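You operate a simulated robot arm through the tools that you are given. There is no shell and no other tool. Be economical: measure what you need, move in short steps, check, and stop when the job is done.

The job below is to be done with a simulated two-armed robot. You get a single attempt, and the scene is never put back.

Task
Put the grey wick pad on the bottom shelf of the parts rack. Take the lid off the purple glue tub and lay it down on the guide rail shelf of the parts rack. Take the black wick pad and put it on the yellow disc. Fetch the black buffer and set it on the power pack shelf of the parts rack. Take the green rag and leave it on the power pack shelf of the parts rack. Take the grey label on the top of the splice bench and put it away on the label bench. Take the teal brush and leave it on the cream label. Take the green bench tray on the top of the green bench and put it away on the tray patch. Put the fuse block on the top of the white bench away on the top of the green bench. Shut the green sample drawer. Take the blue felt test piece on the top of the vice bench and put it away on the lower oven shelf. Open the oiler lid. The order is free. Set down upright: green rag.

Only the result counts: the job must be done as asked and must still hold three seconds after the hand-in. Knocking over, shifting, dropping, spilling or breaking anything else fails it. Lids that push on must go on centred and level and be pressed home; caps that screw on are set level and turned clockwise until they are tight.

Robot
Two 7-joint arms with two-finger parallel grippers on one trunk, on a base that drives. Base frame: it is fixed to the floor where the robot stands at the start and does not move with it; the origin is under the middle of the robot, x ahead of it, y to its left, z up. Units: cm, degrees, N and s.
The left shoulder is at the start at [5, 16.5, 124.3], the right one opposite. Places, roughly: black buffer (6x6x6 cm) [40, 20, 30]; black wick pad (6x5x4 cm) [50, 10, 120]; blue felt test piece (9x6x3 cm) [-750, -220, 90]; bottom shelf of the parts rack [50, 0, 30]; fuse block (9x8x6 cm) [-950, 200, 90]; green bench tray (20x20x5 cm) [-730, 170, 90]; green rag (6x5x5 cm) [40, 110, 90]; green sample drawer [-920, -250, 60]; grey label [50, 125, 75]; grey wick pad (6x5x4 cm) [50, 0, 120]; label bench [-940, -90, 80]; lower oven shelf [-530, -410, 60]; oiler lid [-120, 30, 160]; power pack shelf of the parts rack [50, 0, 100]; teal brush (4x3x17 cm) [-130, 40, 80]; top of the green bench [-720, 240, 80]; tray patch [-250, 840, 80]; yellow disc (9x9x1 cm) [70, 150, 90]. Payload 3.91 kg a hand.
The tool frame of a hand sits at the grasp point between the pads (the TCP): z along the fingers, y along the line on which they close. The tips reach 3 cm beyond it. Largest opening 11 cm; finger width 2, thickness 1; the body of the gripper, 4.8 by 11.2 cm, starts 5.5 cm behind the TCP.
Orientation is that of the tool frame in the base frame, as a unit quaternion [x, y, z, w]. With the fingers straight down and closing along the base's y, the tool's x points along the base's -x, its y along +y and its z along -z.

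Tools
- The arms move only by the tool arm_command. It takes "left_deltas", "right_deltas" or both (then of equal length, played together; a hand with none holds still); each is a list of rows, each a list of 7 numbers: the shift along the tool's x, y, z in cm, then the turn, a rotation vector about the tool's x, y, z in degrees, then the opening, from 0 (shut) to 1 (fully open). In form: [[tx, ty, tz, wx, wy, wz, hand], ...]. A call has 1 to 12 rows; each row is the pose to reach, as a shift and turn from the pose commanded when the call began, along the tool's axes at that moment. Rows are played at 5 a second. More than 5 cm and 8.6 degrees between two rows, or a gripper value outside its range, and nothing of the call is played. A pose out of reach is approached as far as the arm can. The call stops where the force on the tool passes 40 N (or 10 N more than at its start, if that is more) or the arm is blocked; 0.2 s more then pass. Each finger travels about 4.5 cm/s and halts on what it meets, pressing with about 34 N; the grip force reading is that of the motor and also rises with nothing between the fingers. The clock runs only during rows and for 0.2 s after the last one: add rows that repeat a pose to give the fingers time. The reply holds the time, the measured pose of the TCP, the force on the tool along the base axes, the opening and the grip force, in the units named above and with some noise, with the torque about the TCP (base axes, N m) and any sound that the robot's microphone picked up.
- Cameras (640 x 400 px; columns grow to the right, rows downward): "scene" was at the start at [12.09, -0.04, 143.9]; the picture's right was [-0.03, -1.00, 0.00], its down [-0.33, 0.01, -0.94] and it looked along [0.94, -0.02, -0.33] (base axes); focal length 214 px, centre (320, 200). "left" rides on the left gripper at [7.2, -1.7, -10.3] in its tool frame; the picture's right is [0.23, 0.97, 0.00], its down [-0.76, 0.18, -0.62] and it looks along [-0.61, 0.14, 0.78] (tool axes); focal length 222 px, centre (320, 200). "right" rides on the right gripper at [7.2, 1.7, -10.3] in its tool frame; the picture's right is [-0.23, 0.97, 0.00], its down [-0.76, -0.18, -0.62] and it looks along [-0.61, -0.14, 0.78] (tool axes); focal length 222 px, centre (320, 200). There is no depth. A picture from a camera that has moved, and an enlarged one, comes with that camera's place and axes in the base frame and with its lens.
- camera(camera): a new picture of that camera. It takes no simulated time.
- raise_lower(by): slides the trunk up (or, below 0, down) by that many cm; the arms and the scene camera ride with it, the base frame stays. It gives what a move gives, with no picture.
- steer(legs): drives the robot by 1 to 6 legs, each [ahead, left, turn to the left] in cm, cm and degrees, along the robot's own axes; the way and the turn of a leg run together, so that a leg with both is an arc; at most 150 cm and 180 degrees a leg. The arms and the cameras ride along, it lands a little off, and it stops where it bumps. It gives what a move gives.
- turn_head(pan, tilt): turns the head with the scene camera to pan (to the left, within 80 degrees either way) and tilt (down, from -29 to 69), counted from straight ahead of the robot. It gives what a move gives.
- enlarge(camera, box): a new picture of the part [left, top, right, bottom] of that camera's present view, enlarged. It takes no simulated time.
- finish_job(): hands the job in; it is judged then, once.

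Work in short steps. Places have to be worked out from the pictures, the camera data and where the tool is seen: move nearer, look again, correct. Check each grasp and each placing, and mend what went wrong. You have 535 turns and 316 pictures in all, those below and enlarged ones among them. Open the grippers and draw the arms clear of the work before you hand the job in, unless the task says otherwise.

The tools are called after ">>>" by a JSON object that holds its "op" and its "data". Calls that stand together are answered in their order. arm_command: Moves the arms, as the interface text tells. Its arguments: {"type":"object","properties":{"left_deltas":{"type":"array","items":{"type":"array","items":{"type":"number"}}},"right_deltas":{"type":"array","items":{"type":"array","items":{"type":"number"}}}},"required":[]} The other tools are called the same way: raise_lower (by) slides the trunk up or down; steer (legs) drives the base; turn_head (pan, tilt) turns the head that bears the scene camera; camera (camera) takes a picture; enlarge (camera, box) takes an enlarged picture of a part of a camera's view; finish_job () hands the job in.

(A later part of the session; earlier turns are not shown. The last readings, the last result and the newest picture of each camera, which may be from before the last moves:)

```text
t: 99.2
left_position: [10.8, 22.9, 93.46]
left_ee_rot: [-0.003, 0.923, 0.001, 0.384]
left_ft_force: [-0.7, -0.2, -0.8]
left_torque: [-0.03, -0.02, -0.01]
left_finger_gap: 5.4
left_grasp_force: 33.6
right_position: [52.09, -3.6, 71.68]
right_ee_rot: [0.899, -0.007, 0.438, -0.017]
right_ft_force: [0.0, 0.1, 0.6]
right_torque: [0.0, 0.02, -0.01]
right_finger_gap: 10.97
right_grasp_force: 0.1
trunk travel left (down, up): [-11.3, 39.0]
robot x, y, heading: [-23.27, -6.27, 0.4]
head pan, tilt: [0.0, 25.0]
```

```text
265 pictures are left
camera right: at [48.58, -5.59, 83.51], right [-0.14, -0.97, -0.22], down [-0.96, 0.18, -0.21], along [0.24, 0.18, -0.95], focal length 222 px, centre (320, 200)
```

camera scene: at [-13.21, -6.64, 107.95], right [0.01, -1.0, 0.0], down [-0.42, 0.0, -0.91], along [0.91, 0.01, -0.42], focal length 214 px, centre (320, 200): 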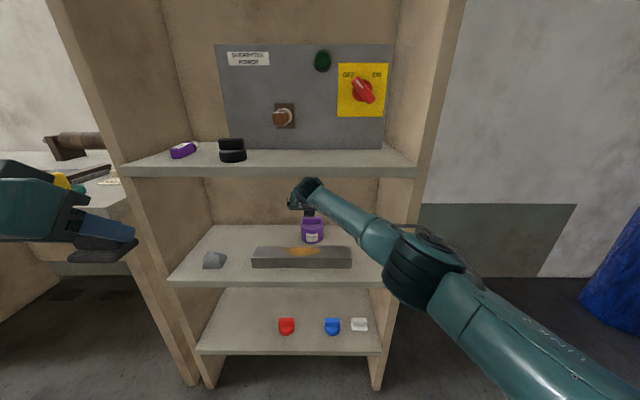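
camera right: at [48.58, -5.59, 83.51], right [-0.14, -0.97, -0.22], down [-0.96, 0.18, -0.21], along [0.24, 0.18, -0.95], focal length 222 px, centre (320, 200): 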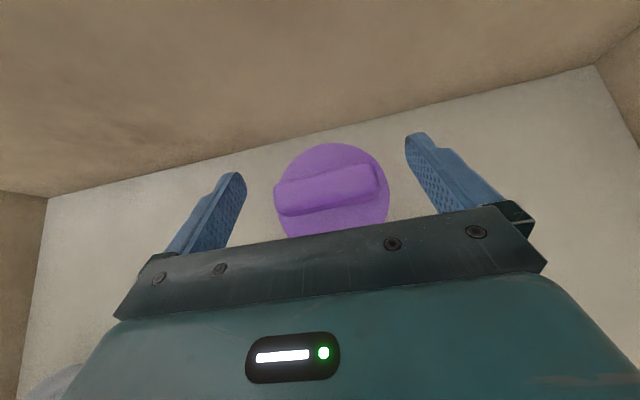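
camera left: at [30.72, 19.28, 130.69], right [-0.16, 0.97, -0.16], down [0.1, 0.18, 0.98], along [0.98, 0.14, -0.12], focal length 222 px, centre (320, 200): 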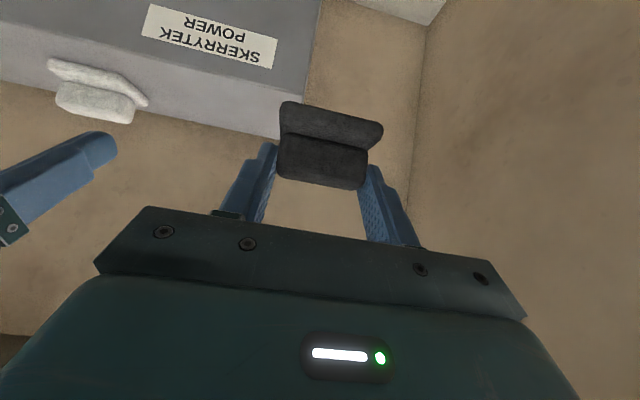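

Slight retreat of 1.2 cm so the finger pads cover the ridge, then close.

>>> {"op": "arm_command", "data": {"right_deltas": [[-1, 0, -0.7, 0, 0, 0, 1], [-1, 0, -0.7, 0, 0, 0, 1]]}}

```text
t: 99.8
left_position: [10.79, 22.8, 93.38]
left_ee_rot: [-0.003, 0.923, 0.001, 0.384]
left_ft_force: [-0.7, -0.5, -0.5]
left_torque: [0.02, 0.01, 0.04]
left_finger_gap: 5.41
left_grasp_force: 34.0
right_position: [51.01, -3.61, 71.17]
right_ee_rot: [0.899, -0.007, 0.437, -0.018]
right_ft_force: [-0.5, 0.1, -0.5]
right_torque: [0.03, 0.0, -0.02]
right_finger_gap: 10.96
right_grasp_force: 0.0
trunk travel left (down, up): [-11.3, 39.0]
robot x, y, heading: [-23.71, -6.2, 0.4]
head pan, tilt: [0.0, 25.0]
```

>>> {"op": "arm_command", "data": {"right_deltas": [[0, 0, 0, 0, 0, 0, 0.7], [0, 0, 0, 0, 0, 0, 0.4], [0, 0, 0, 0, 0, 0, 0], [0, 0, 0, 0, 0, 0, 0], [0, 0, 0, 0, 0, 0, 0]]}}

>>> {"op": "camera", "data": {"camera": "right"}}

```text
t: 101.0
left_position: [10.67, 22.89, 93.45]
left_ee_rot: [-0.004, 0.924, 0.002, 0.383]
left_ft_force: [-1.3, -0.5, -0.2]
left_torque: [-0.04, 0.0, -0.04]
left_finger_gap: 5.43
left_grasp_force: 33.7
right_position: [50.91, -3.35, 71.19]
right_ee_rot: [0.899, -0.007, 0.437, -0.018]
right_ft_force: [0.0, -0.4, 0.3]
right_torque: [0.04, 0.01, 0.04]
right_finger_gap: 6.73
right_grasp_force: 33.9
trunk travel left (down, up): [-11.3, 39.0]
robot x, y, heading: [-23.79, -6.24, 0.3]
head pan, tilt: [0.0, 25.0]
heard: snap
```

```text
264 pictures are left
camera right: at [47.46, -5.55, 83.15], right [-0.14, -0.97, -0.22], down [-0.96, 0.18, -0.21], along [0.24, 0.18, -0.95], focal length 222 px, centre (320, 200)
```

right: 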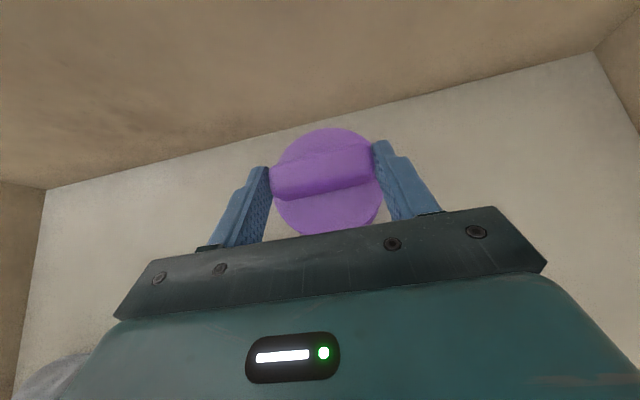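

A snap sounded as I gripped (lid ungripping). I lift 1.5 cm straight up and check whether the tub stays.

>>> {"op": "arm_command", "data": {"right_deltas": [[0.3, 0, -0.25, 0, 0, 0, 0], [0.6, 0, -0.5, 0, 0, 0, 0], [0.9, 0, -0.7, 0, 0, 0, 0], [1.2, 0, -0.9, 0, 0, 0, 0]]}}

>>> {"op": "camera", "data": {"camera": "right"}}

>>> {"op": "enlarge", "data": {"camera": "scene", "box": [240, 160, 400, 290]}}

```text
t: 102.0
left_position: [10.7, 22.87, 93.35]
left_ee_rot: [-0.003, 0.924, 0.001, 0.383]
left_ft_force: [0.1, 1.3, -0.7]
left_torque: [-0.04, -0.01, -0.02]
left_finger_gap: 5.41
left_grasp_force: 34.4
right_position: [51.09, -3.59, 72.64]
right_ee_rot: [0.899, -0.007, 0.438, -0.017]
right_ft_force: [0.0, -0.1, -0.8]
right_torque: [-0.02, 0.01, 0.0]
right_finger_gap: 6.77
right_grasp_force: 34.6
trunk travel left (down, up): [-11.3, 39.0]
robot x, y, heading: [-23.54, -6.35, 0.5]
head pan, tilt: [0.0, 25.0]
```

```text
263 pictures are left
camera right: at [47.44, -5.64, 84.67], right [-0.14, -0.97, -0.22], down [-0.96, 0.18, -0.21], along [0.24, 0.18, -0.95], focal length 222 px, centre (320, 200)
```

right: 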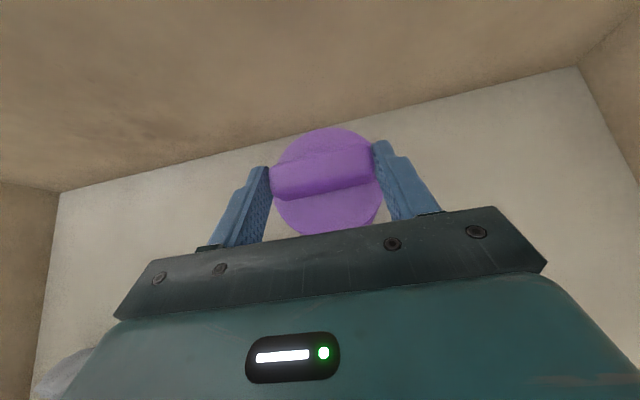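

```text
3.08 times, centred on (320, 225) of scene
camera zoom: at [-11.41, -5.84, 107.95], right [0.01, -1.0, 0.0], down [-0.42, 0.0, -0.91], along [0.91, 0.01, -0.42], focal length 660 px, centre (320, 123)
```

zoom: 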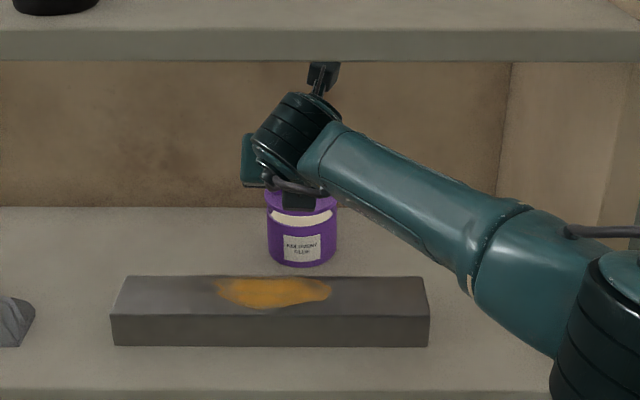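

Lid is off and the tub stands. Lift 1.5 cm more, then shift the base 14 cm left to the free space behind the rail end.

>>> {"op": "arm_command", "data": {"right_deltas": [[0.6, 0, -0.5, 0, 0, 0, 0], [1.2, 0, -0.9, 0, 0, 0, 0], [1.2, 0, -0.9, 0, 0, 0, 0]]}}

>>> {"op": "steer", "data": {"legs": [[0, 15, 0]]}}

>>> {"op": "camera", "data": {"camera": "right"}}

>>> {"op": "camera", "data": {"camera": "scene"}}

```text
t: 102.8
left_position: [10.72, 22.78, 93.52]
left_ee_rot: [-0.003, 0.924, 0.001, 0.383]
left_ft_force: [0.1, 0.5, 0.1]
left_torque: [0.02, -0.01, 0.01]
left_finger_gap: 5.44
left_grasp_force: 34.0
right_position: [51.15, -3.8, 74.06]
right_ee_rot: [0.899, -0.007, 0.438, -0.018]
right_ft_force: [0.3, -0.2, -1.2]
right_torque: [-0.02, -0.02, -0.01]
right_finger_gap: 6.72
right_grasp_force: 34.0
trunk travel left (down, up): [-11.3, 39.0]
robot x, y, heading: [-23.66, -5.94, 0.6]
head pan, tilt: [0.0, 25.0]
```

```text
t: 104.2
left_position: [10.58, 37.8, 93.44]
left_ee_rot: [-0.003, 0.923, 0.002, 0.384]
left_ft_force: [0.3, -0.6, -0.7]
left_torque: [0.0, -0.03, 0.0]
left_finger_gap: 5.42
left_grasp_force: 33.9
right_position: [50.97, 11.23, 74.15]
right_ee_rot: [0.9, -0.007, 0.436, -0.017]
right_ft_force: [-0.5, -0.8, 0.2]
right_torque: [0.0, -0.02, -0.01]
right_finger_gap: 6.7
right_grasp_force: 34.1
trunk travel left (down, up): [-11.3, 39.0]
robot x, y, heading: [-23.55, 8.84, 0.4]
head pan, tilt: [0.0, 25.0]
```

```text
261 pictures are left
camera right: at [47.42, 9.2, 86.13], right [-0.14, -0.97, -0.22], down [-0.96, 0.18, -0.21], along [0.24, 0.18, -0.95], focal length 222 px, centre (320, 200)
```

right: 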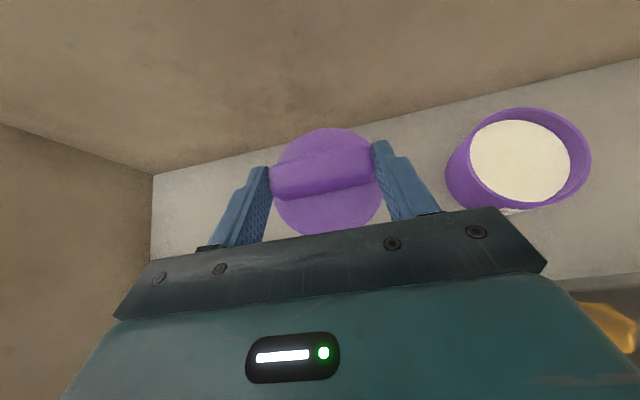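

```text
260 pictures are left
camera scene: at [-11.52, 9.07, 107.95], right [0.01, -1.0, 0.0], down [-0.42, 0.0, -0.91], along [0.91, 0.01, -0.42], focal length 214 px, centre (320, 200)
```

scene: 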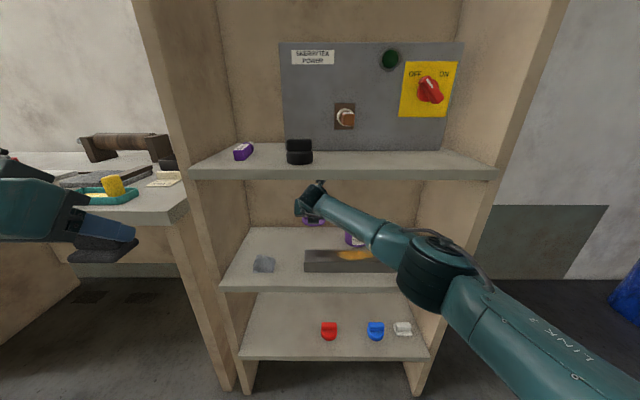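

Free floor under the lid. Lower 6.5 cm, then fine.

>>> {"op": "arm_command", "data": {"right_deltas": [[-1.6, 0, 1.2, 0, 0, 0, 0], [-3.2, 0, 2.4, 0, 0, 0, 0], [-4.6, 0, 3.6, 0, 0, 0, 0], [-5.1, 0, 4, 0, 0, 0, 0]]}}

>>> {"op": "arm_command", "data": {"right_deltas": [[-0.2, 0, 0.15, 0, 0, 0, 0], [-0.4, 0, 0.3, 0, 0, 0, 0], [-0.6, 0, 0.45, 0, 0, 0, 0]]}}

```text
t: 105.2
left_position: [10.59, 37.81, 93.47]
left_ee_rot: [-0.003, 0.924, 0.001, 0.383]
left_ft_force: [0.2, -0.4, -0.8]
left_torque: [0.0, 0.01, 0.0]
left_finger_gap: 5.41
left_grasp_force: 33.8
right_position: [50.95, 11.54, 67.54]
right_ee_rot: [0.899, -0.007, 0.437, -0.018]
right_ft_force: [0.1, 1.0, -0.9]
right_torque: [0.0, 0.02, 0.02]
right_finger_gap: 6.72
right_grasp_force: 33.3
trunk travel left (down, up): [-11.3, 39.0]
robot x, y, heading: [-23.57, 8.68, 0.3]
head pan, tilt: [0.0, 25.0]
```

```text
t: 106.0
left_position: [10.5, 37.75, 93.37]
left_ee_rot: [-0.003, 0.923, 0.001, 0.384]
left_ft_force: [-0.7, -0.2, -0.4]
left_torque: [0.0, -0.03, 0.01]
left_finger_gap: 5.42
left_grasp_force: 34.3
right_position: [50.88, 11.57, 66.91]
right_ee_rot: [0.899, -0.007, 0.438, -0.018]
right_ft_force: [-0.4, 0.0, -0.8]
right_torque: [-0.02, 0.0, -0.01]
right_finger_gap: 6.72
right_grasp_force: 33.9
trunk travel left (down, up): [-11.3, 39.0]
robot x, y, heading: [-23.57, 8.77, 0.6]
head pan, tilt: [0.0, 25.0]
```

>>> {"op": "arm_command", "data": {"right_deltas": [[-0.2, 0, 0.15, 0, 0, 0, 0], [-0.4, 0, 0.3, 0, 0, 0, 0], [-0.6, 0, 0.45, 0, 0, 0, 0], [-0.8, 0, 0.6, 0, 0, 0, 0]]}}

>>> {"op": "camera", "data": {"camera": "right"}}

>>> {"op": "enlarge", "data": {"camera": "scene", "box": [220, 160, 420, 300]}}

```text
t: 107.0
left_position: [10.71, 37.81, 93.38]
left_ee_rot: [-0.003, 0.924, 0.001, 0.383]
left_ft_force: [-0.1, 0.4, 0.5]
left_torque: [0.01, 0.02, 0.0]
left_finger_gap: 5.43
left_grasp_force: 33.8
right_position: [51.01, 11.64, 65.96]
right_ee_rot: [0.899, -0.007, 0.438, -0.018]
right_ft_force: [0.1, -0.8, -0.8]
right_torque: [0.01, 0.0, -0.01]
right_finger_gap: 6.69
right_grasp_force: 34.4
trunk travel left (down, up): [-11.3, 39.0]
robot x, y, heading: [-23.69, 8.48, 0.4]
head pan, tilt: [0.0, 25.0]
```

```text
259 pictures are left
camera right: at [47.38, 9.55, 77.91], right [-0.14, -0.97, -0.22], down [-0.96, 0.18, -0.21], along [0.24, 0.18, -0.95], focal length 222 px, centre (320, 200)
```

right: 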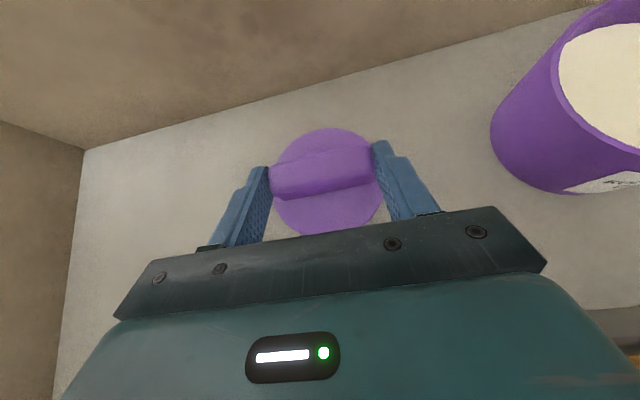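

```text
2.86 times, centred on (320, 230) of scene
camera zoom: at [-11.52, 9.07, 107.95], right [0.01, -1.0, 0.0], down [-0.42, 0.0, -0.91], along [0.91, 0.01, -0.42], focal length 613 px, centre (320, 114)
```

zoom: 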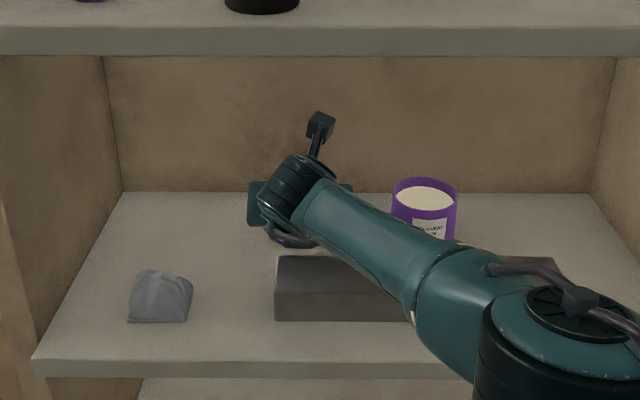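

No contact yet; continue down in fine steps.

>>> {"op": "arm_command", "data": {"right_deltas": [[-0.2, 0, 0.15, 0, 0, 0, 0], [-0.4, 0, 0.3, 0, 0, 0, 0], [-0.6, 0, 0.45, 0, 0, 0, 0], [-0.8, 0, 0.6, 0, 0, 0, 0]]}}

```text
t: 108.0
left_position: [10.56, 37.83, 93.49]
left_ee_rot: [-0.003, 0.923, 0.001, 0.384]
left_ft_force: [0.7, -1.4, 0.1]
left_torque: [0.02, -0.02, 0.04]
left_finger_gap: 5.39
left_grasp_force: 33.9
right_position: [50.95, 11.62, 65.64]
right_ee_rot: [0.896, -0.004, 0.443, -0.018]
right_ft_force: [2.9, 0.4, 25.6]
right_torque: [-0.78, 0.0, 0.06]
right_finger_gap: 6.69
right_grasp_force: 34.0
trunk travel left (down, up): [-11.3, 39.0]
robot x, y, heading: [-23.72, 9.13, 0.5]
head pan, tilt: [0.0, 25.0]
```

Contact. Ease up a little, open, and withdraw along the tool axis.

>>> {"op": "arm_command", "data": {"right_deltas": [[0.3, 0, -0.2, 0, 0, 0, 0], [0.3, 0, -0.2, 0, 0, 0, 0.75], [0.3, 0, -0.2, 0, 0, 0, 0.85], [0.3, 0, -0.2, 0, 0, 0, 0.85], [1.5, 0, -2.5, 0, 0, 0, 0.85], [3, 0, -5, 0, 0, 0, 0.85], [4, 0, -8, 0, 0, 0, 0.85]]}}

>>> {"op": "camera", "data": {"camera": "right"}}

```text
t: 109.5
left_position: [10.78, 37.84, 93.45]
left_ee_rot: [-0.003, 0.923, 0.001, 0.384]
left_ft_force: [-0.3, -0.4, -1.0]
left_torque: [-0.02, -0.01, 0.01]
left_finger_gap: 5.43
left_grasp_force: 34.3
right_position: [47.0, 11.21, 73.14]
right_ee_rot: [0.899, -0.007, 0.437, -0.017]
right_ft_force: [-0.7, -0.3, 0.1]
right_torque: [0.0, -0.04, -0.02]
right_finger_gap: 9.38
right_grasp_force: 0.1
trunk travel left (down, up): [-11.3, 39.0]
robot x, y, heading: [-23.78, 8.54, 0.6]
head pan, tilt: [0.0, 25.0]
```

```text
257 pictures are left
camera right: at [43.46, 9.1, 84.97], right [-0.14, -0.97, -0.22], down [-0.96, 0.18, -0.21], along [0.24, 0.18, -0.95], focal length 222 px, centre (320, 200)
```

right: 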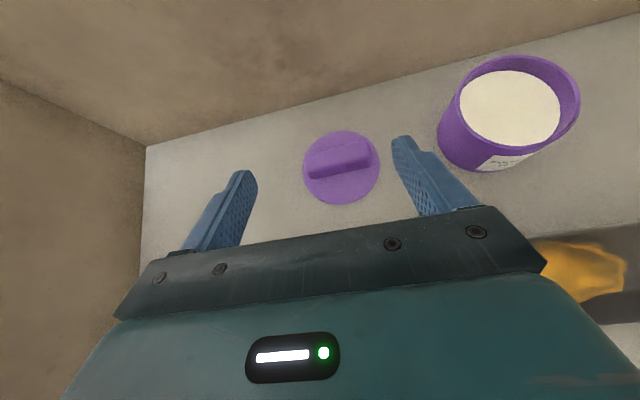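

Lid laid down. Back out, then drive left to the splice bench and raise the trunk.

>>> {"op": "steer", "data": {"legs": [[-35, 0, 0], [0, 95, 0]]}}

>>> {"op": "raise_lower", "data": {"by": 35}}

>>> {"op": "turn_head", "data": {"pan": 0, "tilt": 35}}

>>> {"op": "camera", "data": {"camera": "scene"}}

```text
t: 116.4
left_position: [-25.64, 132.38, 93.36]
left_ee_rot: [-0.006, 0.924, 0.003, 0.383]
left_ft_force: [0.8, -0.6, -1.5]
left_torque: [-0.01, -0.01, -0.01]
left_finger_gap: 5.42
left_grasp_force: 33.8
right_position: [10.99, 106.04, 73.06]
right_ee_rot: [0.899, -0.004, 0.437, -0.019]
right_ft_force: [-0.7, -0.4, 0.4]
right_torque: [0.04, 0.02, 0.0]
right_finger_gap: 9.34
right_grasp_force: 0.0
trunk travel left (down, up): [-11.3, 39.0]
robot x, y, heading: [-59.93, 103.31, 0.7]
head pan, tilt: [0.0, 25.0]
```

```text
t: 119.8
left_position: [-25.53, 132.35, 128.38]
left_ee_rot: [-0.006, 0.924, 0.002, 0.383]
left_ft_force: [0.0, 0.4, 0.9]
left_torque: [0.0, -0.01, 0.01]
left_finger_gap: 5.44
left_grasp_force: 34.0
right_position: [10.98, 106.05, 107.93]
right_ee_rot: [0.899, -0.004, 0.437, -0.019]
right_ft_force: [0.1, -0.8, -0.6]
right_torque: [-0.01, 0.02, 0.0]
right_finger_gap: 9.35
right_grasp_force: 0.0
trunk travel left (down, up): [-46.3, 4.0]
robot x, y, heading: [-59.37, 103.08, 0.5]
head pan, tilt: [0.0, 25.0]
```

```text
t: 120.5
left_position: [-25.77, 132.46, 128.31]
left_ee_rot: [-0.006, 0.924, 0.003, 0.383]
left_ft_force: [-0.5, 0.2, 0.1]
left_torque: [0.0, 0.0, 0.03]
left_finger_gap: 5.39
left_grasp_force: 33.9
right_position: [10.98, 106.08, 107.99]
right_ee_rot: [0.899, -0.004, 0.437, -0.019]
right_ft_force: [0.6, 0.0, -1.1]
right_torque: [-0.01, 0.01, 0.04]
right_finger_gap: 9.37
right_grasp_force: 0.1
trunk travel left (down, up): [-46.3, 4.0]
robot x, y, heading: [-59.67, 103.58, 0.9]
head pan, tilt: [0.0, 35.0]
```

```text
256 pictures are left
camera scene: at [-48.0, 103.55, 141.38], right [0.01, -1.0, 0.0], down [-0.57, -0.01, -0.82], along [0.82, 0.01, -0.57], focal length 214 px, centre (320, 200)
```

scene: 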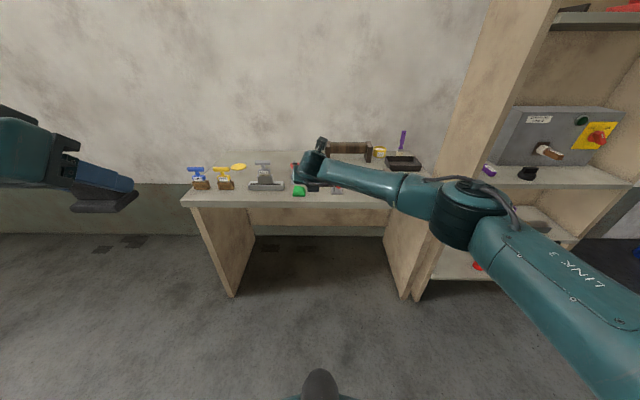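

>>> {"op": "enlarge", "data": {"camera": "scene", "box": [170, 140, 330, 240]}}

>>> {"op": "camera", "data": {"camera": "right"}}

```text
4.00 times, centred on (250, 190) of scene
camera zoom: at [-48.0, 103.55, 141.38], right [0.01, -1.0, 0.0], down [-0.57, -0.01, -0.82], along [0.82, 0.01, -0.57], focal length 858 px, centre (600, 240)
```

zoom: 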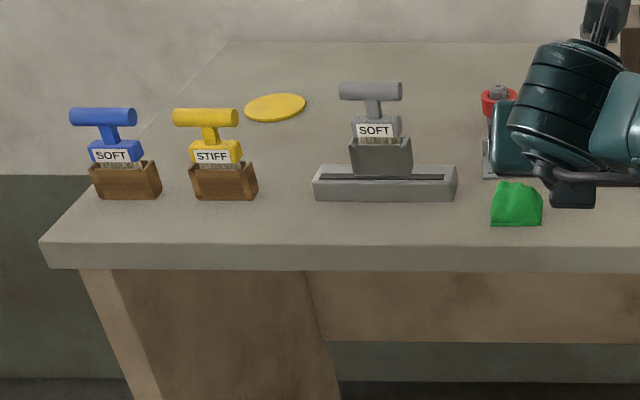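

```text
254 pictures are left
camera right: at [7.41, 103.98, 119.98], right [-0.13, -0.97, -0.22], down [-0.96, 0.18, -0.21], along [0.24, 0.18, -0.95], focal length 222 px, centre (320, 200)
```

right: 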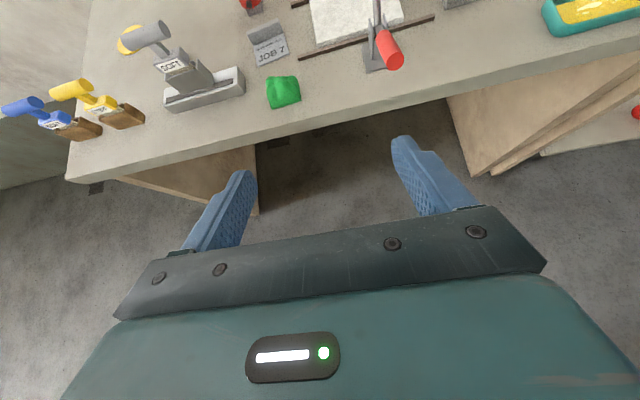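

Bench top is at z≈86; rag ≈(37,114), disc ≈(63,151), grey label ≈(48.6,116). I drive up so the right hand hovers over the rag.

>>> {"op": "steer", "data": {"legs": [[22, 8, -0.7]]}}

>>> {"op": "arm_command", "data": {"right_deltas": [[-2, 0, 1.6, 0, 0, 0, 0.8], [-5, 0, 4, 0, 0, 0, 0.8], [-8, 0, 6.3, 0, 0, 0, 0.8]]}}

>>> {"op": "camera", "data": {"camera": "right"}}

```text
t: 122.3
left_position: [-3.28, 140.18, 128.35]
left_ee_rot: [-0.001, 0.924, 0.001, 0.382]
left_ft_force: [-0.3, 0.2, -0.3]
left_torque: [0.0, 0.0, 0.01]
left_finger_gap: 5.41
left_grasp_force: 34.3
right_position: [32.89, 113.47, 107.93]
right_ee_rot: [0.899, -0.009, 0.437, -0.016]
right_ft_force: [0.2, 0.4, -0.3]
right_torque: [-0.01, -0.01, -0.03]
right_finger_gap: 9.36
right_grasp_force: 0.1
trunk travel left (down, up): [-46.3, 4.0]
robot x, y, heading: [-37.86, 111.66, 0.0]
head pan, tilt: [0.0, 35.0]
```

```text
t: 123.1
left_position: [-3.43, 140.21, 128.42]
left_ee_rot: [0.0, 0.923, 0.0, 0.384]
left_ft_force: [0.6, -0.8, -0.7]
left_torque: [-0.01, 0.05, -0.03]
left_finger_gap: 5.44
left_grasp_force: 33.7
right_position: [32.78, 113.79, 97.79]
right_ee_rot: [0.899, -0.009, 0.437, -0.017]
right_ft_force: [-0.1, -0.7, 0.7]
right_torque: [0.02, -0.01, 0.0]
right_finger_gap: 8.82
right_grasp_force: 0.0
trunk travel left (down, up): [-46.3, 4.0]
robot x, y, heading: [-38.16, 111.12, 0.2]
head pan, tilt: [0.0, 35.0]
```

```text
253 pictures are left
camera right: at [29.26, 111.72, 109.74], right [-0.14, -0.97, -0.22], down [-0.96, 0.19, -0.21], along [0.24, 0.18, -0.95], focal length 222 px, centre (320, 200)
```

right: 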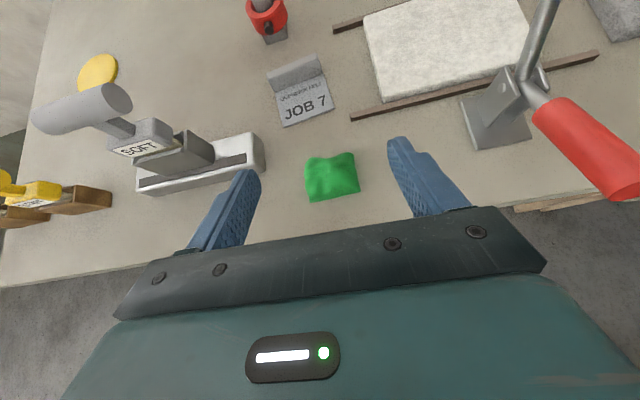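

Descend onto the rag and close.

>>> {"op": "arm_command", "data": {"right_deltas": [[-0.5, -0.2, 2.5, 0, 0, 0, 0.8], [-2, -0.4, 5, 0, 0, 0, 0.8], [-4.5, -0.5, 7.6, 0, 0, 0, 0.8], [-4.5, -0.5, 7.6, 0, 0, 0, 0.8], [-4.5, -0.5, 7.6, 0, 0, 0, 0.4], [-4.5, -0.5, 7.6, 0, 0, 0, 0], [-4.5, -0.5, 7.6, 0, 0, 0, 0], [-4.5, -0.5, 7.6, 0, 0, 0, 0]]}}

>>> {"op": "camera", "data": {"camera": "right"}}

```text
t: 124.9
left_position: [-3.35, 140.27, 128.44]
left_ee_rot: [-0.001, 0.923, 0.001, 0.384]
left_ft_force: [0.3, -0.7, -0.3]
left_torque: [-0.01, 0.0, -0.02]
left_finger_gap: 5.42
left_grasp_force: 34.2
right_position: [33.46, 114.05, 90.67]
right_ee_rot: [0.898, -0.009, 0.439, -0.017]
right_ft_force: [0.4, 0.2, 0.1]
right_torque: [0.01, 0.03, 0.02]
right_finger_gap: 0.19
right_grasp_force: 1.2
right hand out of reach, approached as far as the arm can: row 2, 3, 4, 5, 6, 7, 8
trunk travel left (down, up): [-46.3, 4.0]
robot x, y, heading: [-37.56, 111.17, 0.3]
head pan, tilt: [0.0, 35.0]
```

```text
252 pictures are left
camera right: at [29.8, 112.08, 102.67], right [-0.14, -0.97, -0.22], down [-0.96, 0.19, -0.21], along [0.24, 0.18, -0.95], focal length 222 px, centre (320, 200)
```

right: 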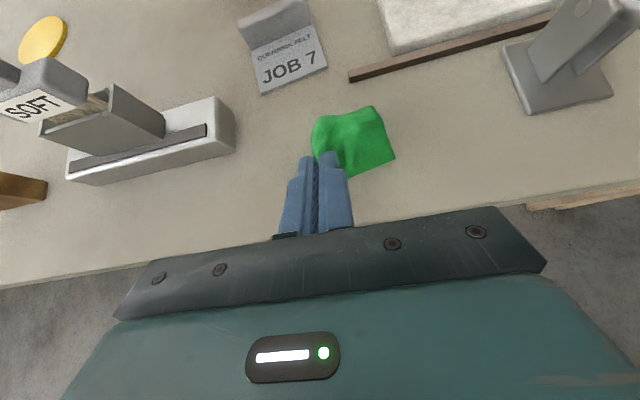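

The arm ran out of reach and the fingers closed short of the rag. I retract along the tool axis, open, lower the trunk 15 cm with the hand re-raised, and look.

>>> {"op": "arm_command", "data": {"right_deltas": [[0, 0, -3, 0, 0, 0, 0], [0, 0, -6, 0, 0, 0, 0], [3, 0, -9, 0, 0, 0, 0.4], [6, 0, -12, 0, 0, 0, 0.8], [9, 0, -14, 0, 0, 0, 0.8]]}}

>>> {"op": "raise_lower", "data": {"by": -12}}

>>> {"op": "camera", "data": {"camera": "right"}}

```text
t: 126.1
left_position: [-3.49, 140.21, 128.53]
left_ee_rot: [0.0, 0.924, 0.0, 0.383]
left_ft_force: [0.5, -0.3, -0.4]
left_torque: [0.03, 0.01, 0.01]
left_finger_gap: 5.41
left_grasp_force: 34.0
right_position: [27.88, 113.45, 106.26]
right_ee_rot: [0.899, -0.011, 0.437, -0.015]
right_ft_force: [-0.4, 0.1, 0.2]
right_torque: [-0.01, 0.0, -0.02]
right_finger_gap: 6.76
right_grasp_force: 0.2
trunk travel left (down, up): [-46.3, 4.0]
robot x, y, heading: [-37.82, 111.46, 0.1]
head pan, tilt: [0.0, 35.0]
```

```text
t: 127.6
left_position: [-3.39, 140.28, 116.45]
left_ee_rot: [-0.001, 0.924, 0.0, 0.383]
left_ft_force: [-0.4, 0.7, -0.6]
left_torque: [-0.03, 0.0, 0.0]
left_finger_gap: 5.41
left_grasp_force: 33.7
right_position: [27.98, 113.6, 94.28]
right_ee_rot: [0.898, -0.009, 0.439, -0.016]
right_ft_force: [0.6, 0.7, -0.7]
right_torque: [0.0, 0.01, 0.0]
right_finger_gap: 8.79
right_grasp_force: 0.1
trunk travel left (down, up): [-34.3, 16.0]
robot x, y, heading: [-37.35, 111.59, 0.2]
head pan, tilt: [0.0, 35.0]
```

```text
251 pictures are left
camera right: at [24.33, 111.48, 106.3], right [-0.14, -0.97, -0.22], down [-0.96, 0.19, -0.21], along [0.24, 0.18, -0.95], focal length 222 px, centre (320, 200)
```

right: 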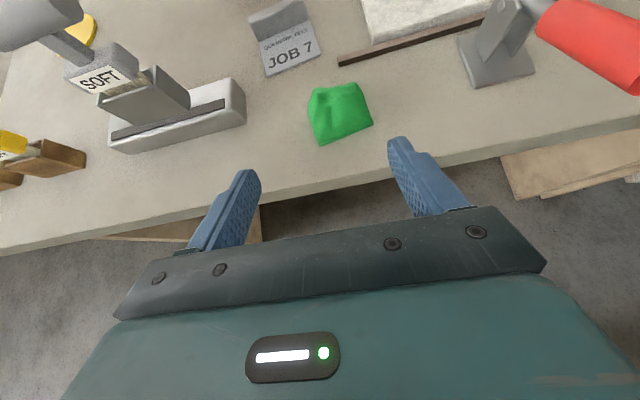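

Rag now ≈(36.5,111.8), slightly turned. Drive 4 ahead, 1.8 right, then descend.

>>> {"op": "steer", "data": {"legs": [[4, -1.8, 0]]}}

>>> {"op": "arm_command", "data": {"right_deltas": [[0.3, 0, 2, 0, 0, 0, 0.9], [-0.7, 0, 4, 0, 0, 0, 0.9], [-1.6, 0, 6, 0, 0, 0, 0.9], [-1.6, 0, 6, 0, 0, 0, 0.9]]}}

>>> {"op": "camera", "data": {"camera": "right"}}

```text
t: 128.5
left_position: [0.6, 138.38, 116.34]
left_ee_rot: [-0.001, 0.924, 0.001, 0.383]
left_ft_force: [0.1, -0.4, 0.3]
left_torque: [0.02, -0.03, -0.02]
left_finger_gap: 5.42
left_grasp_force: 33.7
right_position: [31.99, 111.75, 94.29]
right_ee_rot: [0.899, -0.01, 0.437, -0.016]
right_ft_force: [-0.5, -0.1, 0.0]
right_torque: [-0.02, -0.01, 0.01]
right_finger_gap: 8.81
right_grasp_force: 0.0
trunk travel left (down, up): [-34.3, 16.0]
robot x, y, heading: [-33.94, 109.89, 0.1]
head pan, tilt: [0.0, 35.0]
```

```text
t: 129.5
left_position: [0.44, 138.38, 116.33]
left_ee_rot: [-0.002, 0.924, 0.001, 0.383]
left_ft_force: [-0.8, -0.5, -0.7]
left_torque: [-0.01, -0.03, -0.02]
left_finger_gap: 5.43
left_grasp_force: 34.2
right_position: [35.54, 111.93, 89.15]
right_ee_rot: [0.899, -0.009, 0.437, -0.017]
right_ft_force: [-0.5, -0.9, -0.1]
right_torque: [0.02, -0.03, -0.01]
right_finger_gap: 9.9
right_grasp_force: 0.0
trunk travel left (down, up): [-34.3, 16.0]
robot x, y, heading: [-33.57, 109.66, 0.2]
head pan, tilt: [0.0, 35.0]
```

```text
250 pictures are left
camera right: at [32.07, 109.95, 101.3], right [-0.14, -0.97, -0.22], down [-0.96, 0.19, -0.21], along [0.24, 0.18, -0.95], focal length 222 px, centre (320, 200)
```

right: 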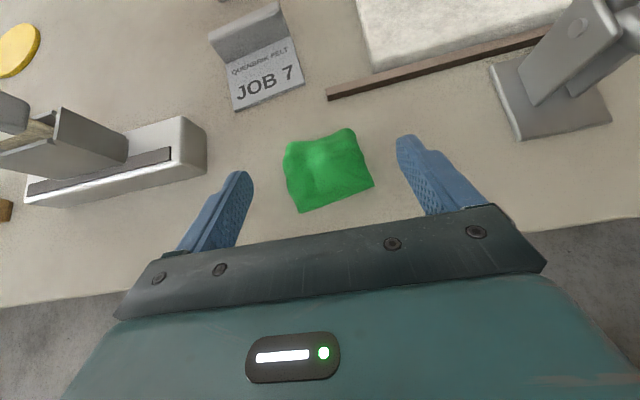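

Rag is between the fingers; close.

>>> {"op": "arm_command", "data": {"right_deltas": [[0, 0, 0, 0, 0, 0, 0.6], [0, 0, 0, 0, 0, 0, 0.3], [0, 0, 0, 0, 0, 0, 0], [0, 0, 0, 0, 0, 0, 0], [0, 0, 0, 0, 0, 0, 0]]}}

>>> {"op": "arm_command", "data": {"right_deltas": [[1.6, 0, -1.2, 0, 0, 0, 0], [3.2, 0, -2.4, 0, 0, 0, 0], [4.8, 0, -3.6, 0, 0, 0, 0]]}}

>>> {"op": "camera", "data": {"camera": "right"}}

```text
t: 130.7
left_position: [0.51, 138.3, 116.42]
left_ee_rot: [0.0, 0.923, 0.0, 0.384]
left_ft_force: [0.3, 1.0, 0.0]
left_torque: [-0.01, 0.02, -0.01]
left_finger_gap: 5.41
left_grasp_force: 34.4
right_position: [35.57, 111.89, 89.4]
right_ee_rot: [0.899, -0.01, 0.438, -0.016]
right_ft_force: [1.0, 0.3, 0.3]
right_torque: [-0.03, -0.01, 0.01]
right_finger_gap: 5.54
right_grasp_force: 33.9
trunk travel left (down, up): [-34.3, 16.0]
robot x, y, heading: [-34.09, 109.42, 0.0]
head pan, tilt: [0.0, 35.0]
```

```text
t: 131.5
left_position: [0.57, 138.43, 116.44]
left_ee_rot: [-0.001, 0.924, 0.0, 0.383]
left_ft_force: [-0.4, 0.1, -0.4]
left_torque: [-0.01, 0.03, 0.01]
left_finger_gap: 5.44
left_grasp_force: 34.2
right_position: [35.74, 111.81, 95.27]
right_ee_rot: [0.899, -0.009, 0.437, -0.016]
right_ft_force: [0.4, 0.5, -1.3]
right_torque: [-0.02, 0.03, 0.02]
right_finger_gap: 5.53
right_grasp_force: 34.1
trunk travel left (down, up): [-34.3, 16.0]
robot x, y, heading: [-33.99, 109.67, -0.2]
head pan, tilt: [0.0, 35.0]
```

```text
249 pictures are left
camera right: at [32.18, 109.68, 107.31], right [-0.14, -0.97, -0.22], down [-0.96, 0.19, -0.21], along [0.24, 0.18, -0.95], focal length 222 px, centre (320, 200)
```

right: 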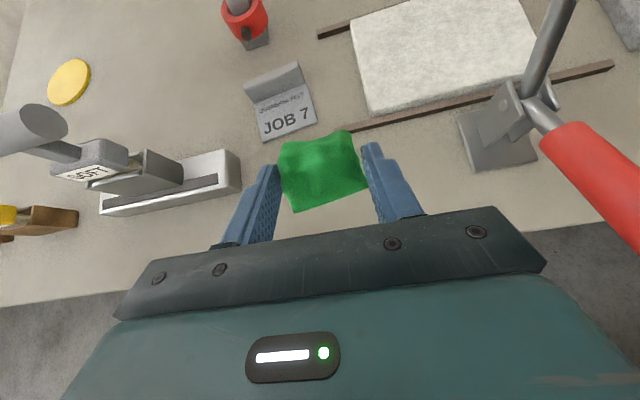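

Rag held (offset ≈3.4 above bottom). Drive back, over to the rack, raising the trunk 12.

>>> {"op": "steer", "data": {"legs": [[-25, 0, 0], [0, -120, 0]]}}

>>> {"op": "raise_lower", "data": {"by": 12}}

>>> {"op": "camera", "data": {"camera": "scene"}}

```text
t: 138.9
left_position: [-24.8, 18.77, 116.39]
left_ee_rot: [0.005, 0.924, -0.002, 0.383]
left_ft_force: [0.1, -0.8, -0.9]
left_torque: [-0.01, 0.02, -0.01]
left_finger_gap: 5.4
left_grasp_force: 34.5
right_position: [10.27, -8.25, 95.25]
right_ee_rot: [0.899, -0.015, 0.438, -0.014]
right_ft_force: [-0.3, 0.2, -0.5]
right_torque: [-0.02, -0.02, -0.02]
right_finger_gap: 5.38
right_grasp_force: 34.1
trunk travel left (down, up): [-34.3, 16.0]
robot x, y, heading: [-59.29, -10.1, -0.6]
head pan, tilt: [0.0, 35.0]
```

```text
t: 140.4
left_position: [-24.78, 18.78, 128.51]
left_ee_rot: [0.004, 0.923, -0.002, 0.384]
left_ft_force: [0.3, -0.2, -0.7]
left_torque: [0.0, 0.02, 0.04]
left_finger_gap: 5.42
left_grasp_force: 34.2
right_position: [10.28, -8.17, 107.22]
right_ee_rot: [0.899, -0.014, 0.437, -0.014]
right_ft_force: [-0.2, -0.4, -0.5]
right_torque: [-0.04, 0.04, 0.0]
right_finger_gap: 5.39
right_grasp_force: 34.0
trunk travel left (down, up): [-46.3, 4.0]
robot x, y, heading: [-58.96, -9.78, -0.4]
head pan, tilt: [0.0, 35.0]
```

```text
248 pictures are left
camera scene: at [-47.68, -9.6, 141.36], right [-0.01, -1.0, 0.0], down [-0.57, 0.0, -0.82], along [0.82, -0.01, -0.57], focal length 214 px, centre (320, 200)
```

scene: 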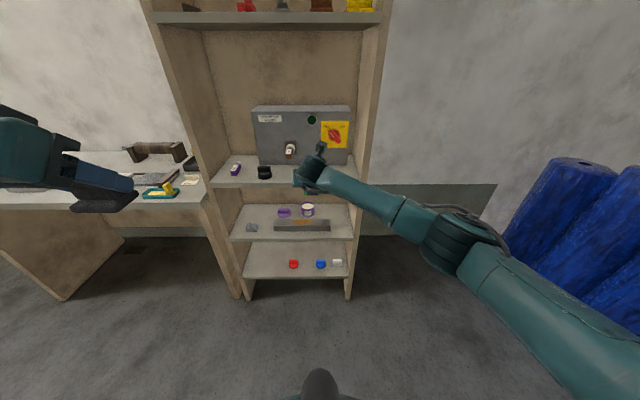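

Drive in 27 cm over the shelf and lower.

>>> {"op": "steer", "data": {"legs": [[26.5, 0, 0.4]]}}

>>> {"op": "arm_command", "data": {"right_deltas": [[-1.6, 0, 1.2, 0, 0, 0, 0], [-3.2, 0, 2.4, 0, 0, 0, 0], [-4.8, 0, 3.6, 0, 0, 0, 0], [-5.5, 0, 4.3, 0, 0, 0, 0]]}}

>>> {"op": "camera", "data": {"camera": "right"}}

```text
t: 142.3
left_position: [1.57, 18.99, 128.37]
left_ee_rot: [0.001, 0.924, 0.0, 0.382]
left_ft_force: [1.7, 0.7, 0.0]
left_torque: [0.0, 0.01, 0.04]
left_finger_gap: 5.44
left_grasp_force: 34.5
right_position: [36.78, -7.86, 107.25]
right_ee_rot: [0.899, -0.01, 0.438, -0.017]
right_ft_force: [0.4, 0.7, -1.1]
right_torque: [0.02, 0.01, -0.04]
right_finger_gap: 4.83
right_grasp_force: 34.0
trunk travel left (down, up): [-46.3, 4.0]
robot x, y, heading: [-32.92, -9.36, 0.0]
head pan, tilt: [0.0, 35.0]
```

```text
t: 143.3
left_position: [1.5, 18.89, 128.34]
left_ee_rot: [0.001, 0.924, -0.001, 0.383]
left_ft_force: [-0.1, 0.0, -0.5]
left_torque: [0.0, 0.02, 0.02]
left_finger_gap: 5.46
left_grasp_force: 34.2
right_position: [36.66, -7.66, 100.2]
right_ee_rot: [0.899, -0.011, 0.438, -0.015]
right_ft_force: [-0.2, 0.1, -0.7]
right_torque: [0.03, 0.04, -0.01]
right_finger_gap: 4.8
right_grasp_force: 33.5
trunk travel left (down, up): [-46.3, 4.0]
robot x, y, heading: [-32.84, -9.76, 0.0]
head pan, tilt: [0.0, 35.0]
```

```text
247 pictures are left
camera right: at [33.05, -9.68, 112.25], right [-0.15, -0.97, -0.22], down [-0.96, 0.19, -0.21], along [0.24, 0.18, -0.95], focal length 222 px, centre (320, 200)
```

right: 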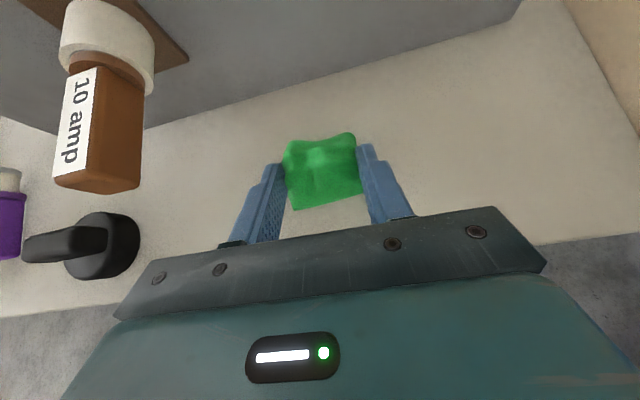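

The gap shrank a little (rag settling in the grip), so I set it down now.

>>> {"op": "arm_command", "data": {"right_deltas": [[-0.3, 0, 0.25, 0, 0, 0, 0], [-0.6, 0, 0.5, 0, 0, 0, 0], [-0.8, 0, 0.65, 0, 0, 0, 0]]}}

>>> {"op": "enlarge", "data": {"camera": "right", "box": [220, 110, 420, 240]}}

>>> {"op": "enlarge", "data": {"camera": "scene", "box": [240, 100, 400, 200]}}

```text
t: 144.1
left_position: [1.34, 18.97, 128.57]
left_ee_rot: [0.001, 0.923, 0.0, 0.384]
left_ft_force: [-0.1, 0.4, -0.1]
left_torque: [-0.01, 0.04, 0.02]
left_finger_gap: 5.42
left_grasp_force: 34.2
right_position: [36.62, -7.54, 99.55]
right_ee_rot: [0.897, -0.01, 0.441, -0.016]
right_ft_force: [1.2, -1.2, 13.0]
right_torque: [-0.38, -0.08, 0.05]
right_finger_gap: 4.76
right_grasp_force: 34.7
trunk travel left (down, up): [-46.3, 4.0]
robot x, y, heading: [-32.88, -9.93, -0.1]
head pan, tilt: [0.0, 35.0]
```

```text
3.08 times, centred on (320, 175) of right
camera zoom: at [33.01, -9.61, 111.63], right [-0.14, -0.97, -0.22], down [-0.96, 0.19, -0.21], along [0.25, 0.18, -0.95], focal length 684 px, centre (320, 277)
```

zoom: 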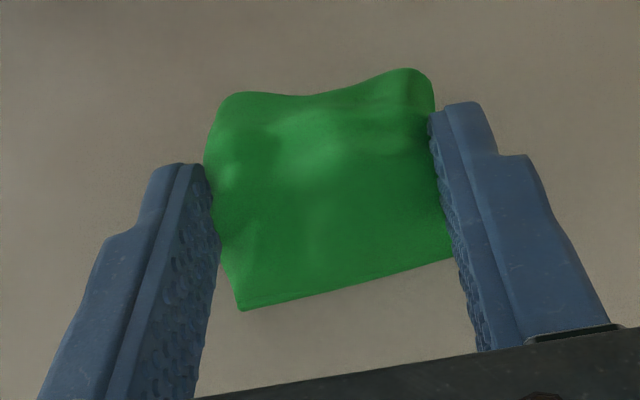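

```text
4.00 times, centred on (320, 150) of scene
camera zoom: at [-21.46, -9.66, 141.41], right [0.0, -1.0, 0.0], down [-0.57, 0.0, -0.82], along [0.82, 0.0, -0.57], focal length 858 px, centre (320, 400)
```

zoom: 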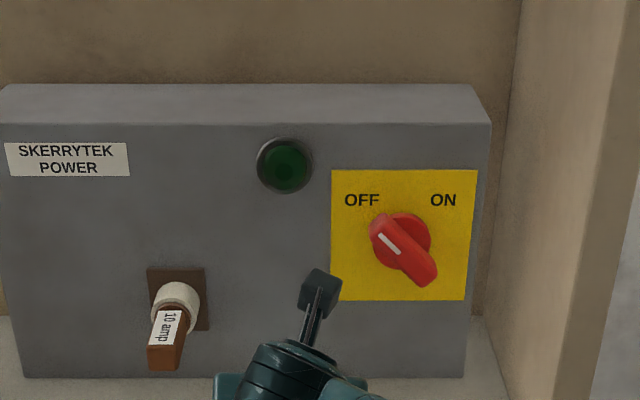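

Contact; release and withdraw.

>>> {"op": "arm_command", "data": {"right_deltas": [[0.2, 0, -0.15, 0, 0, 0, 0.2], [0.2, 0, -0.15, 0, 0, 0, 0.6], [0.2, 0, -0.15, 0, 0, 0, 0.75], [0.2, 0, -0.15, 0, 0, 0, 0.75], [1, 0, -2.5, 0, 0, 0, 0.75], [2, 0, -5, 0, 0, 0, 0.75], [4, 0, -9, 0, 0, 0, 0.75]]}}

>>> {"op": "camera", "data": {"camera": "right"}}

```text
t: 145.7
left_position: [1.47, 18.86, 128.4]
left_ee_rot: [0.001, 0.923, 0.0, 0.384]
left_ft_force: [-1.3, -0.7, 0.4]
left_torque: [0.01, 0.0, 0.0]
left_finger_gap: 5.42
left_grasp_force: 34.0
right_position: [32.0, -7.8, 108.09]
right_ee_rot: [0.899, -0.012, 0.437, -0.014]
right_ft_force: [-0.7, 0.0, 0.1]
right_torque: [-0.03, 0.02, -0.01]
right_finger_gap: 8.24
right_grasp_force: 0.0
trunk travel left (down, up): [-46.3, 4.0]
robot x, y, heading: [-32.8, -9.72, 0.3]
head pan, tilt: [0.0, 35.0]
```

```text
244 pictures are left
camera right: at [28.4, -9.89, 120.09], right [-0.15, -0.97, -0.21], down [-0.96, 0.19, -0.21], along [0.24, 0.18, -0.95], focal length 222 px, centre (320, 200)
```

right: 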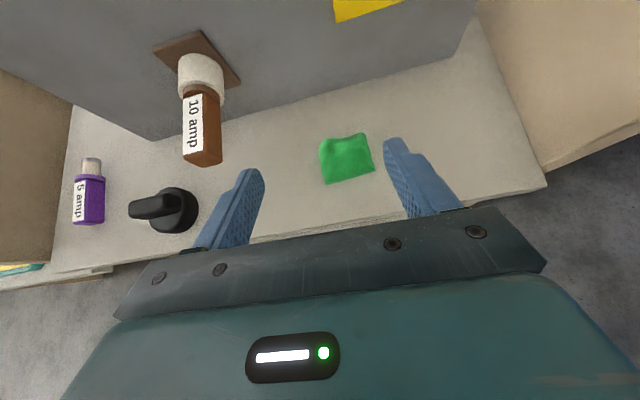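

Rag stands on the shelf. Back off, tuck the right hand to the right side, and go to the splice bench for the disc with the left hand.

>>> {"op": "steer", "data": {"legs": [[-32, 0, 0]]}}

>>> {"op": "arm_command", "data": {"right_deltas": [[0.4, 2, -3.5, 0, 0, 0, 0.75], [0.8, 4, -7, 0, 0, 0, 0.75], [1.2, 6.5, -10.5, 0, 0, 0, 0.75], [1.6, 9, -14, 0, 0, 0, 0.75], [2, 11.5, -17.5, 0, 0, 0, 0.75], [2.4, 14, -21, 0, 0, 0, 0.75], [3, 16, -24.5, 0, 0, 0, 0.75], [3.4, 18, -28, 0, 0, 0, 0.75]]}}

>>> {"op": "steer", "data": {"legs": [[0, 80, 0], [0, 86, 0]]}}

>>> {"op": "camera", "data": {"camera": "scene"}}

```text
t: 147.9
left_position: [-30.54, 18.86, 128.34]
left_ee_rot: [0.0, 0.924, 0.001, 0.383]
left_ft_force: [-1.0, 0.1, -0.5]
left_torque: [-0.01, 0.02, 0.01]
left_finger_gap: 5.43
left_grasp_force: 34.1
right_position: [-0.11, -7.78, 108.2]
right_ee_rot: [0.899, -0.01, 0.438, -0.016]
right_ft_force: [0.4, 0.0, 0.0]
right_torque: [-0.02, 0.01, 0.04]
right_finger_gap: 8.26
right_grasp_force: 0.0
trunk travel left (down, up): [-46.3, 4.0]
robot x, y, heading: [-65.02, -9.65, -0.2]
head pan, tilt: [0.0, 35.0]
```

```text
t: 149.7
left_position: [-30.62, 18.96, 128.5]
left_ee_rot: [0.001, 0.924, 0.0, 0.383]
left_ft_force: [-0.1, 0.0, -0.7]
left_torque: [0.04, -0.02, 0.0]
left_finger_gap: 5.43
left_grasp_force: 34.4
right_position: [-20.17, -26.34, 127.4]
right_ee_rot: [0.898, -0.011, 0.439, -0.016]
right_ft_force: [-0.6, -0.3, -0.6]
right_torque: [-0.02, 0.0, -0.01]
right_finger_gap: 8.27
right_grasp_force: 0.0
trunk travel left (down, up): [-46.3, 4.0]
robot x, y, heading: [-64.75, -9.98, -0.1]
head pan, tilt: [0.0, 35.0]
```

```text
t: 158.1
left_position: [-31.4, 185.09, 128.46]
left_ee_rot: [-0.004, 0.924, 0.002, 0.383]
left_ft_force: [-0.3, 1.1, -0.7]
left_torque: [0.04, 0.0, -0.04]
left_finger_gap: 5.43
left_grasp_force: 33.7
right_position: [-20.49, 139.99, 127.3]
right_ee_rot: [0.899, -0.008, 0.438, -0.017]
right_ft_force: [-0.2, -0.7, 0.2]
right_torque: [0.0, 0.0, -0.02]
right_finger_gap: 8.25
right_grasp_force: 0.1
trunk travel left (down, up): [-46.3, 4.0]
robot x, y, heading: [-65.64, 156.18, 0.7]
head pan, tilt: [0.0, 35.0]
```

```text
243 pictures are left
camera scene: at [-53.97, 156.44, 141.37], right [0.01, -1.0, 0.0], down [-0.57, 0.0, -0.82], along [0.82, 0.01, -0.57], focal length 214 px, centre (320, 200)
```

scene: 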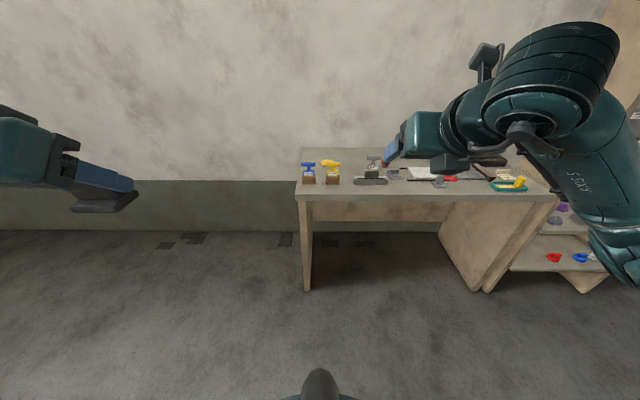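

>>> {"op": "enlarge", "data": {"camera": "scene", "box": [280, 130, 400, 205]}}

```text
5.33 times, centred on (340, 168) of scene
camera zoom: at [-53.97, 156.44, 141.37], right [0.01, -1.0, 0.0], down [-0.57, 0.0, -0.82], along [0.82, 0.01, -0.57], focal length 1144 px, centre (213, 373)
```

zoom: 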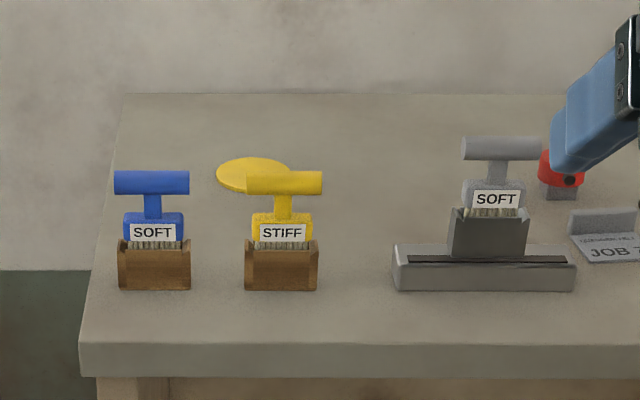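

Disc ≈(62.3,152.6), behind the STIFF brush. I stretch the left arm forward and inward at height.

>>> {"op": "arm_command", "data": {"left_deltas": [[-2.4, -3.2, 2.4, 0, 0, 0, 0], [-4.8, -6.4, 4.8, 0, 0, 0, 0], [-7.2, -9.6, 7.2, 0, 0, 0, 0], [-9.6, -12.8, 9.6, 0, 0, 0, 0], [-12, -16, 12, 0, 0, 0, 0], [-14.4, -19.2, 14.4, 0, 0, 0, 0], [-16.8, -22.4, 16.8, 0, 0, 0, 0], [-19.2, -25.6, 19.2, 0, 0, 0, 0], [-21.6, -28.8, 21.6, 0, 0, 0, 0], [-24, -32.5, 24, 0, 0, 0, 0]]}}

>>> {"op": "camera", "data": {"camera": "left"}}

```text
refused: row 10 steps farther than a row can; nothing moved
```

```text
241 pictures are left
camera left: at [-43.77, 183.51, 130.56], right [-0.17, 0.97, -0.16], down [0.1, 0.18, 0.98], along [0.98, 0.15, -0.12], focal length 222 px, centre (320, 200)
```

left: 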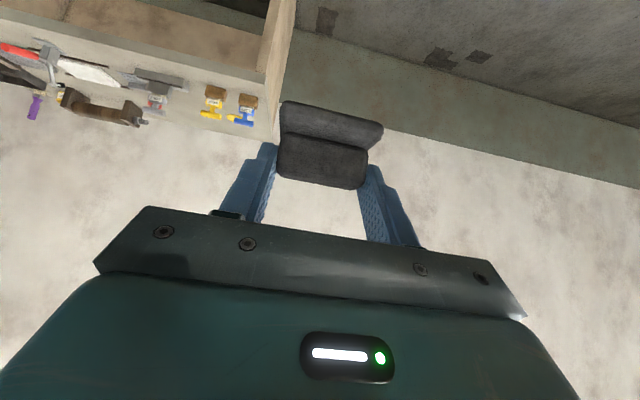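

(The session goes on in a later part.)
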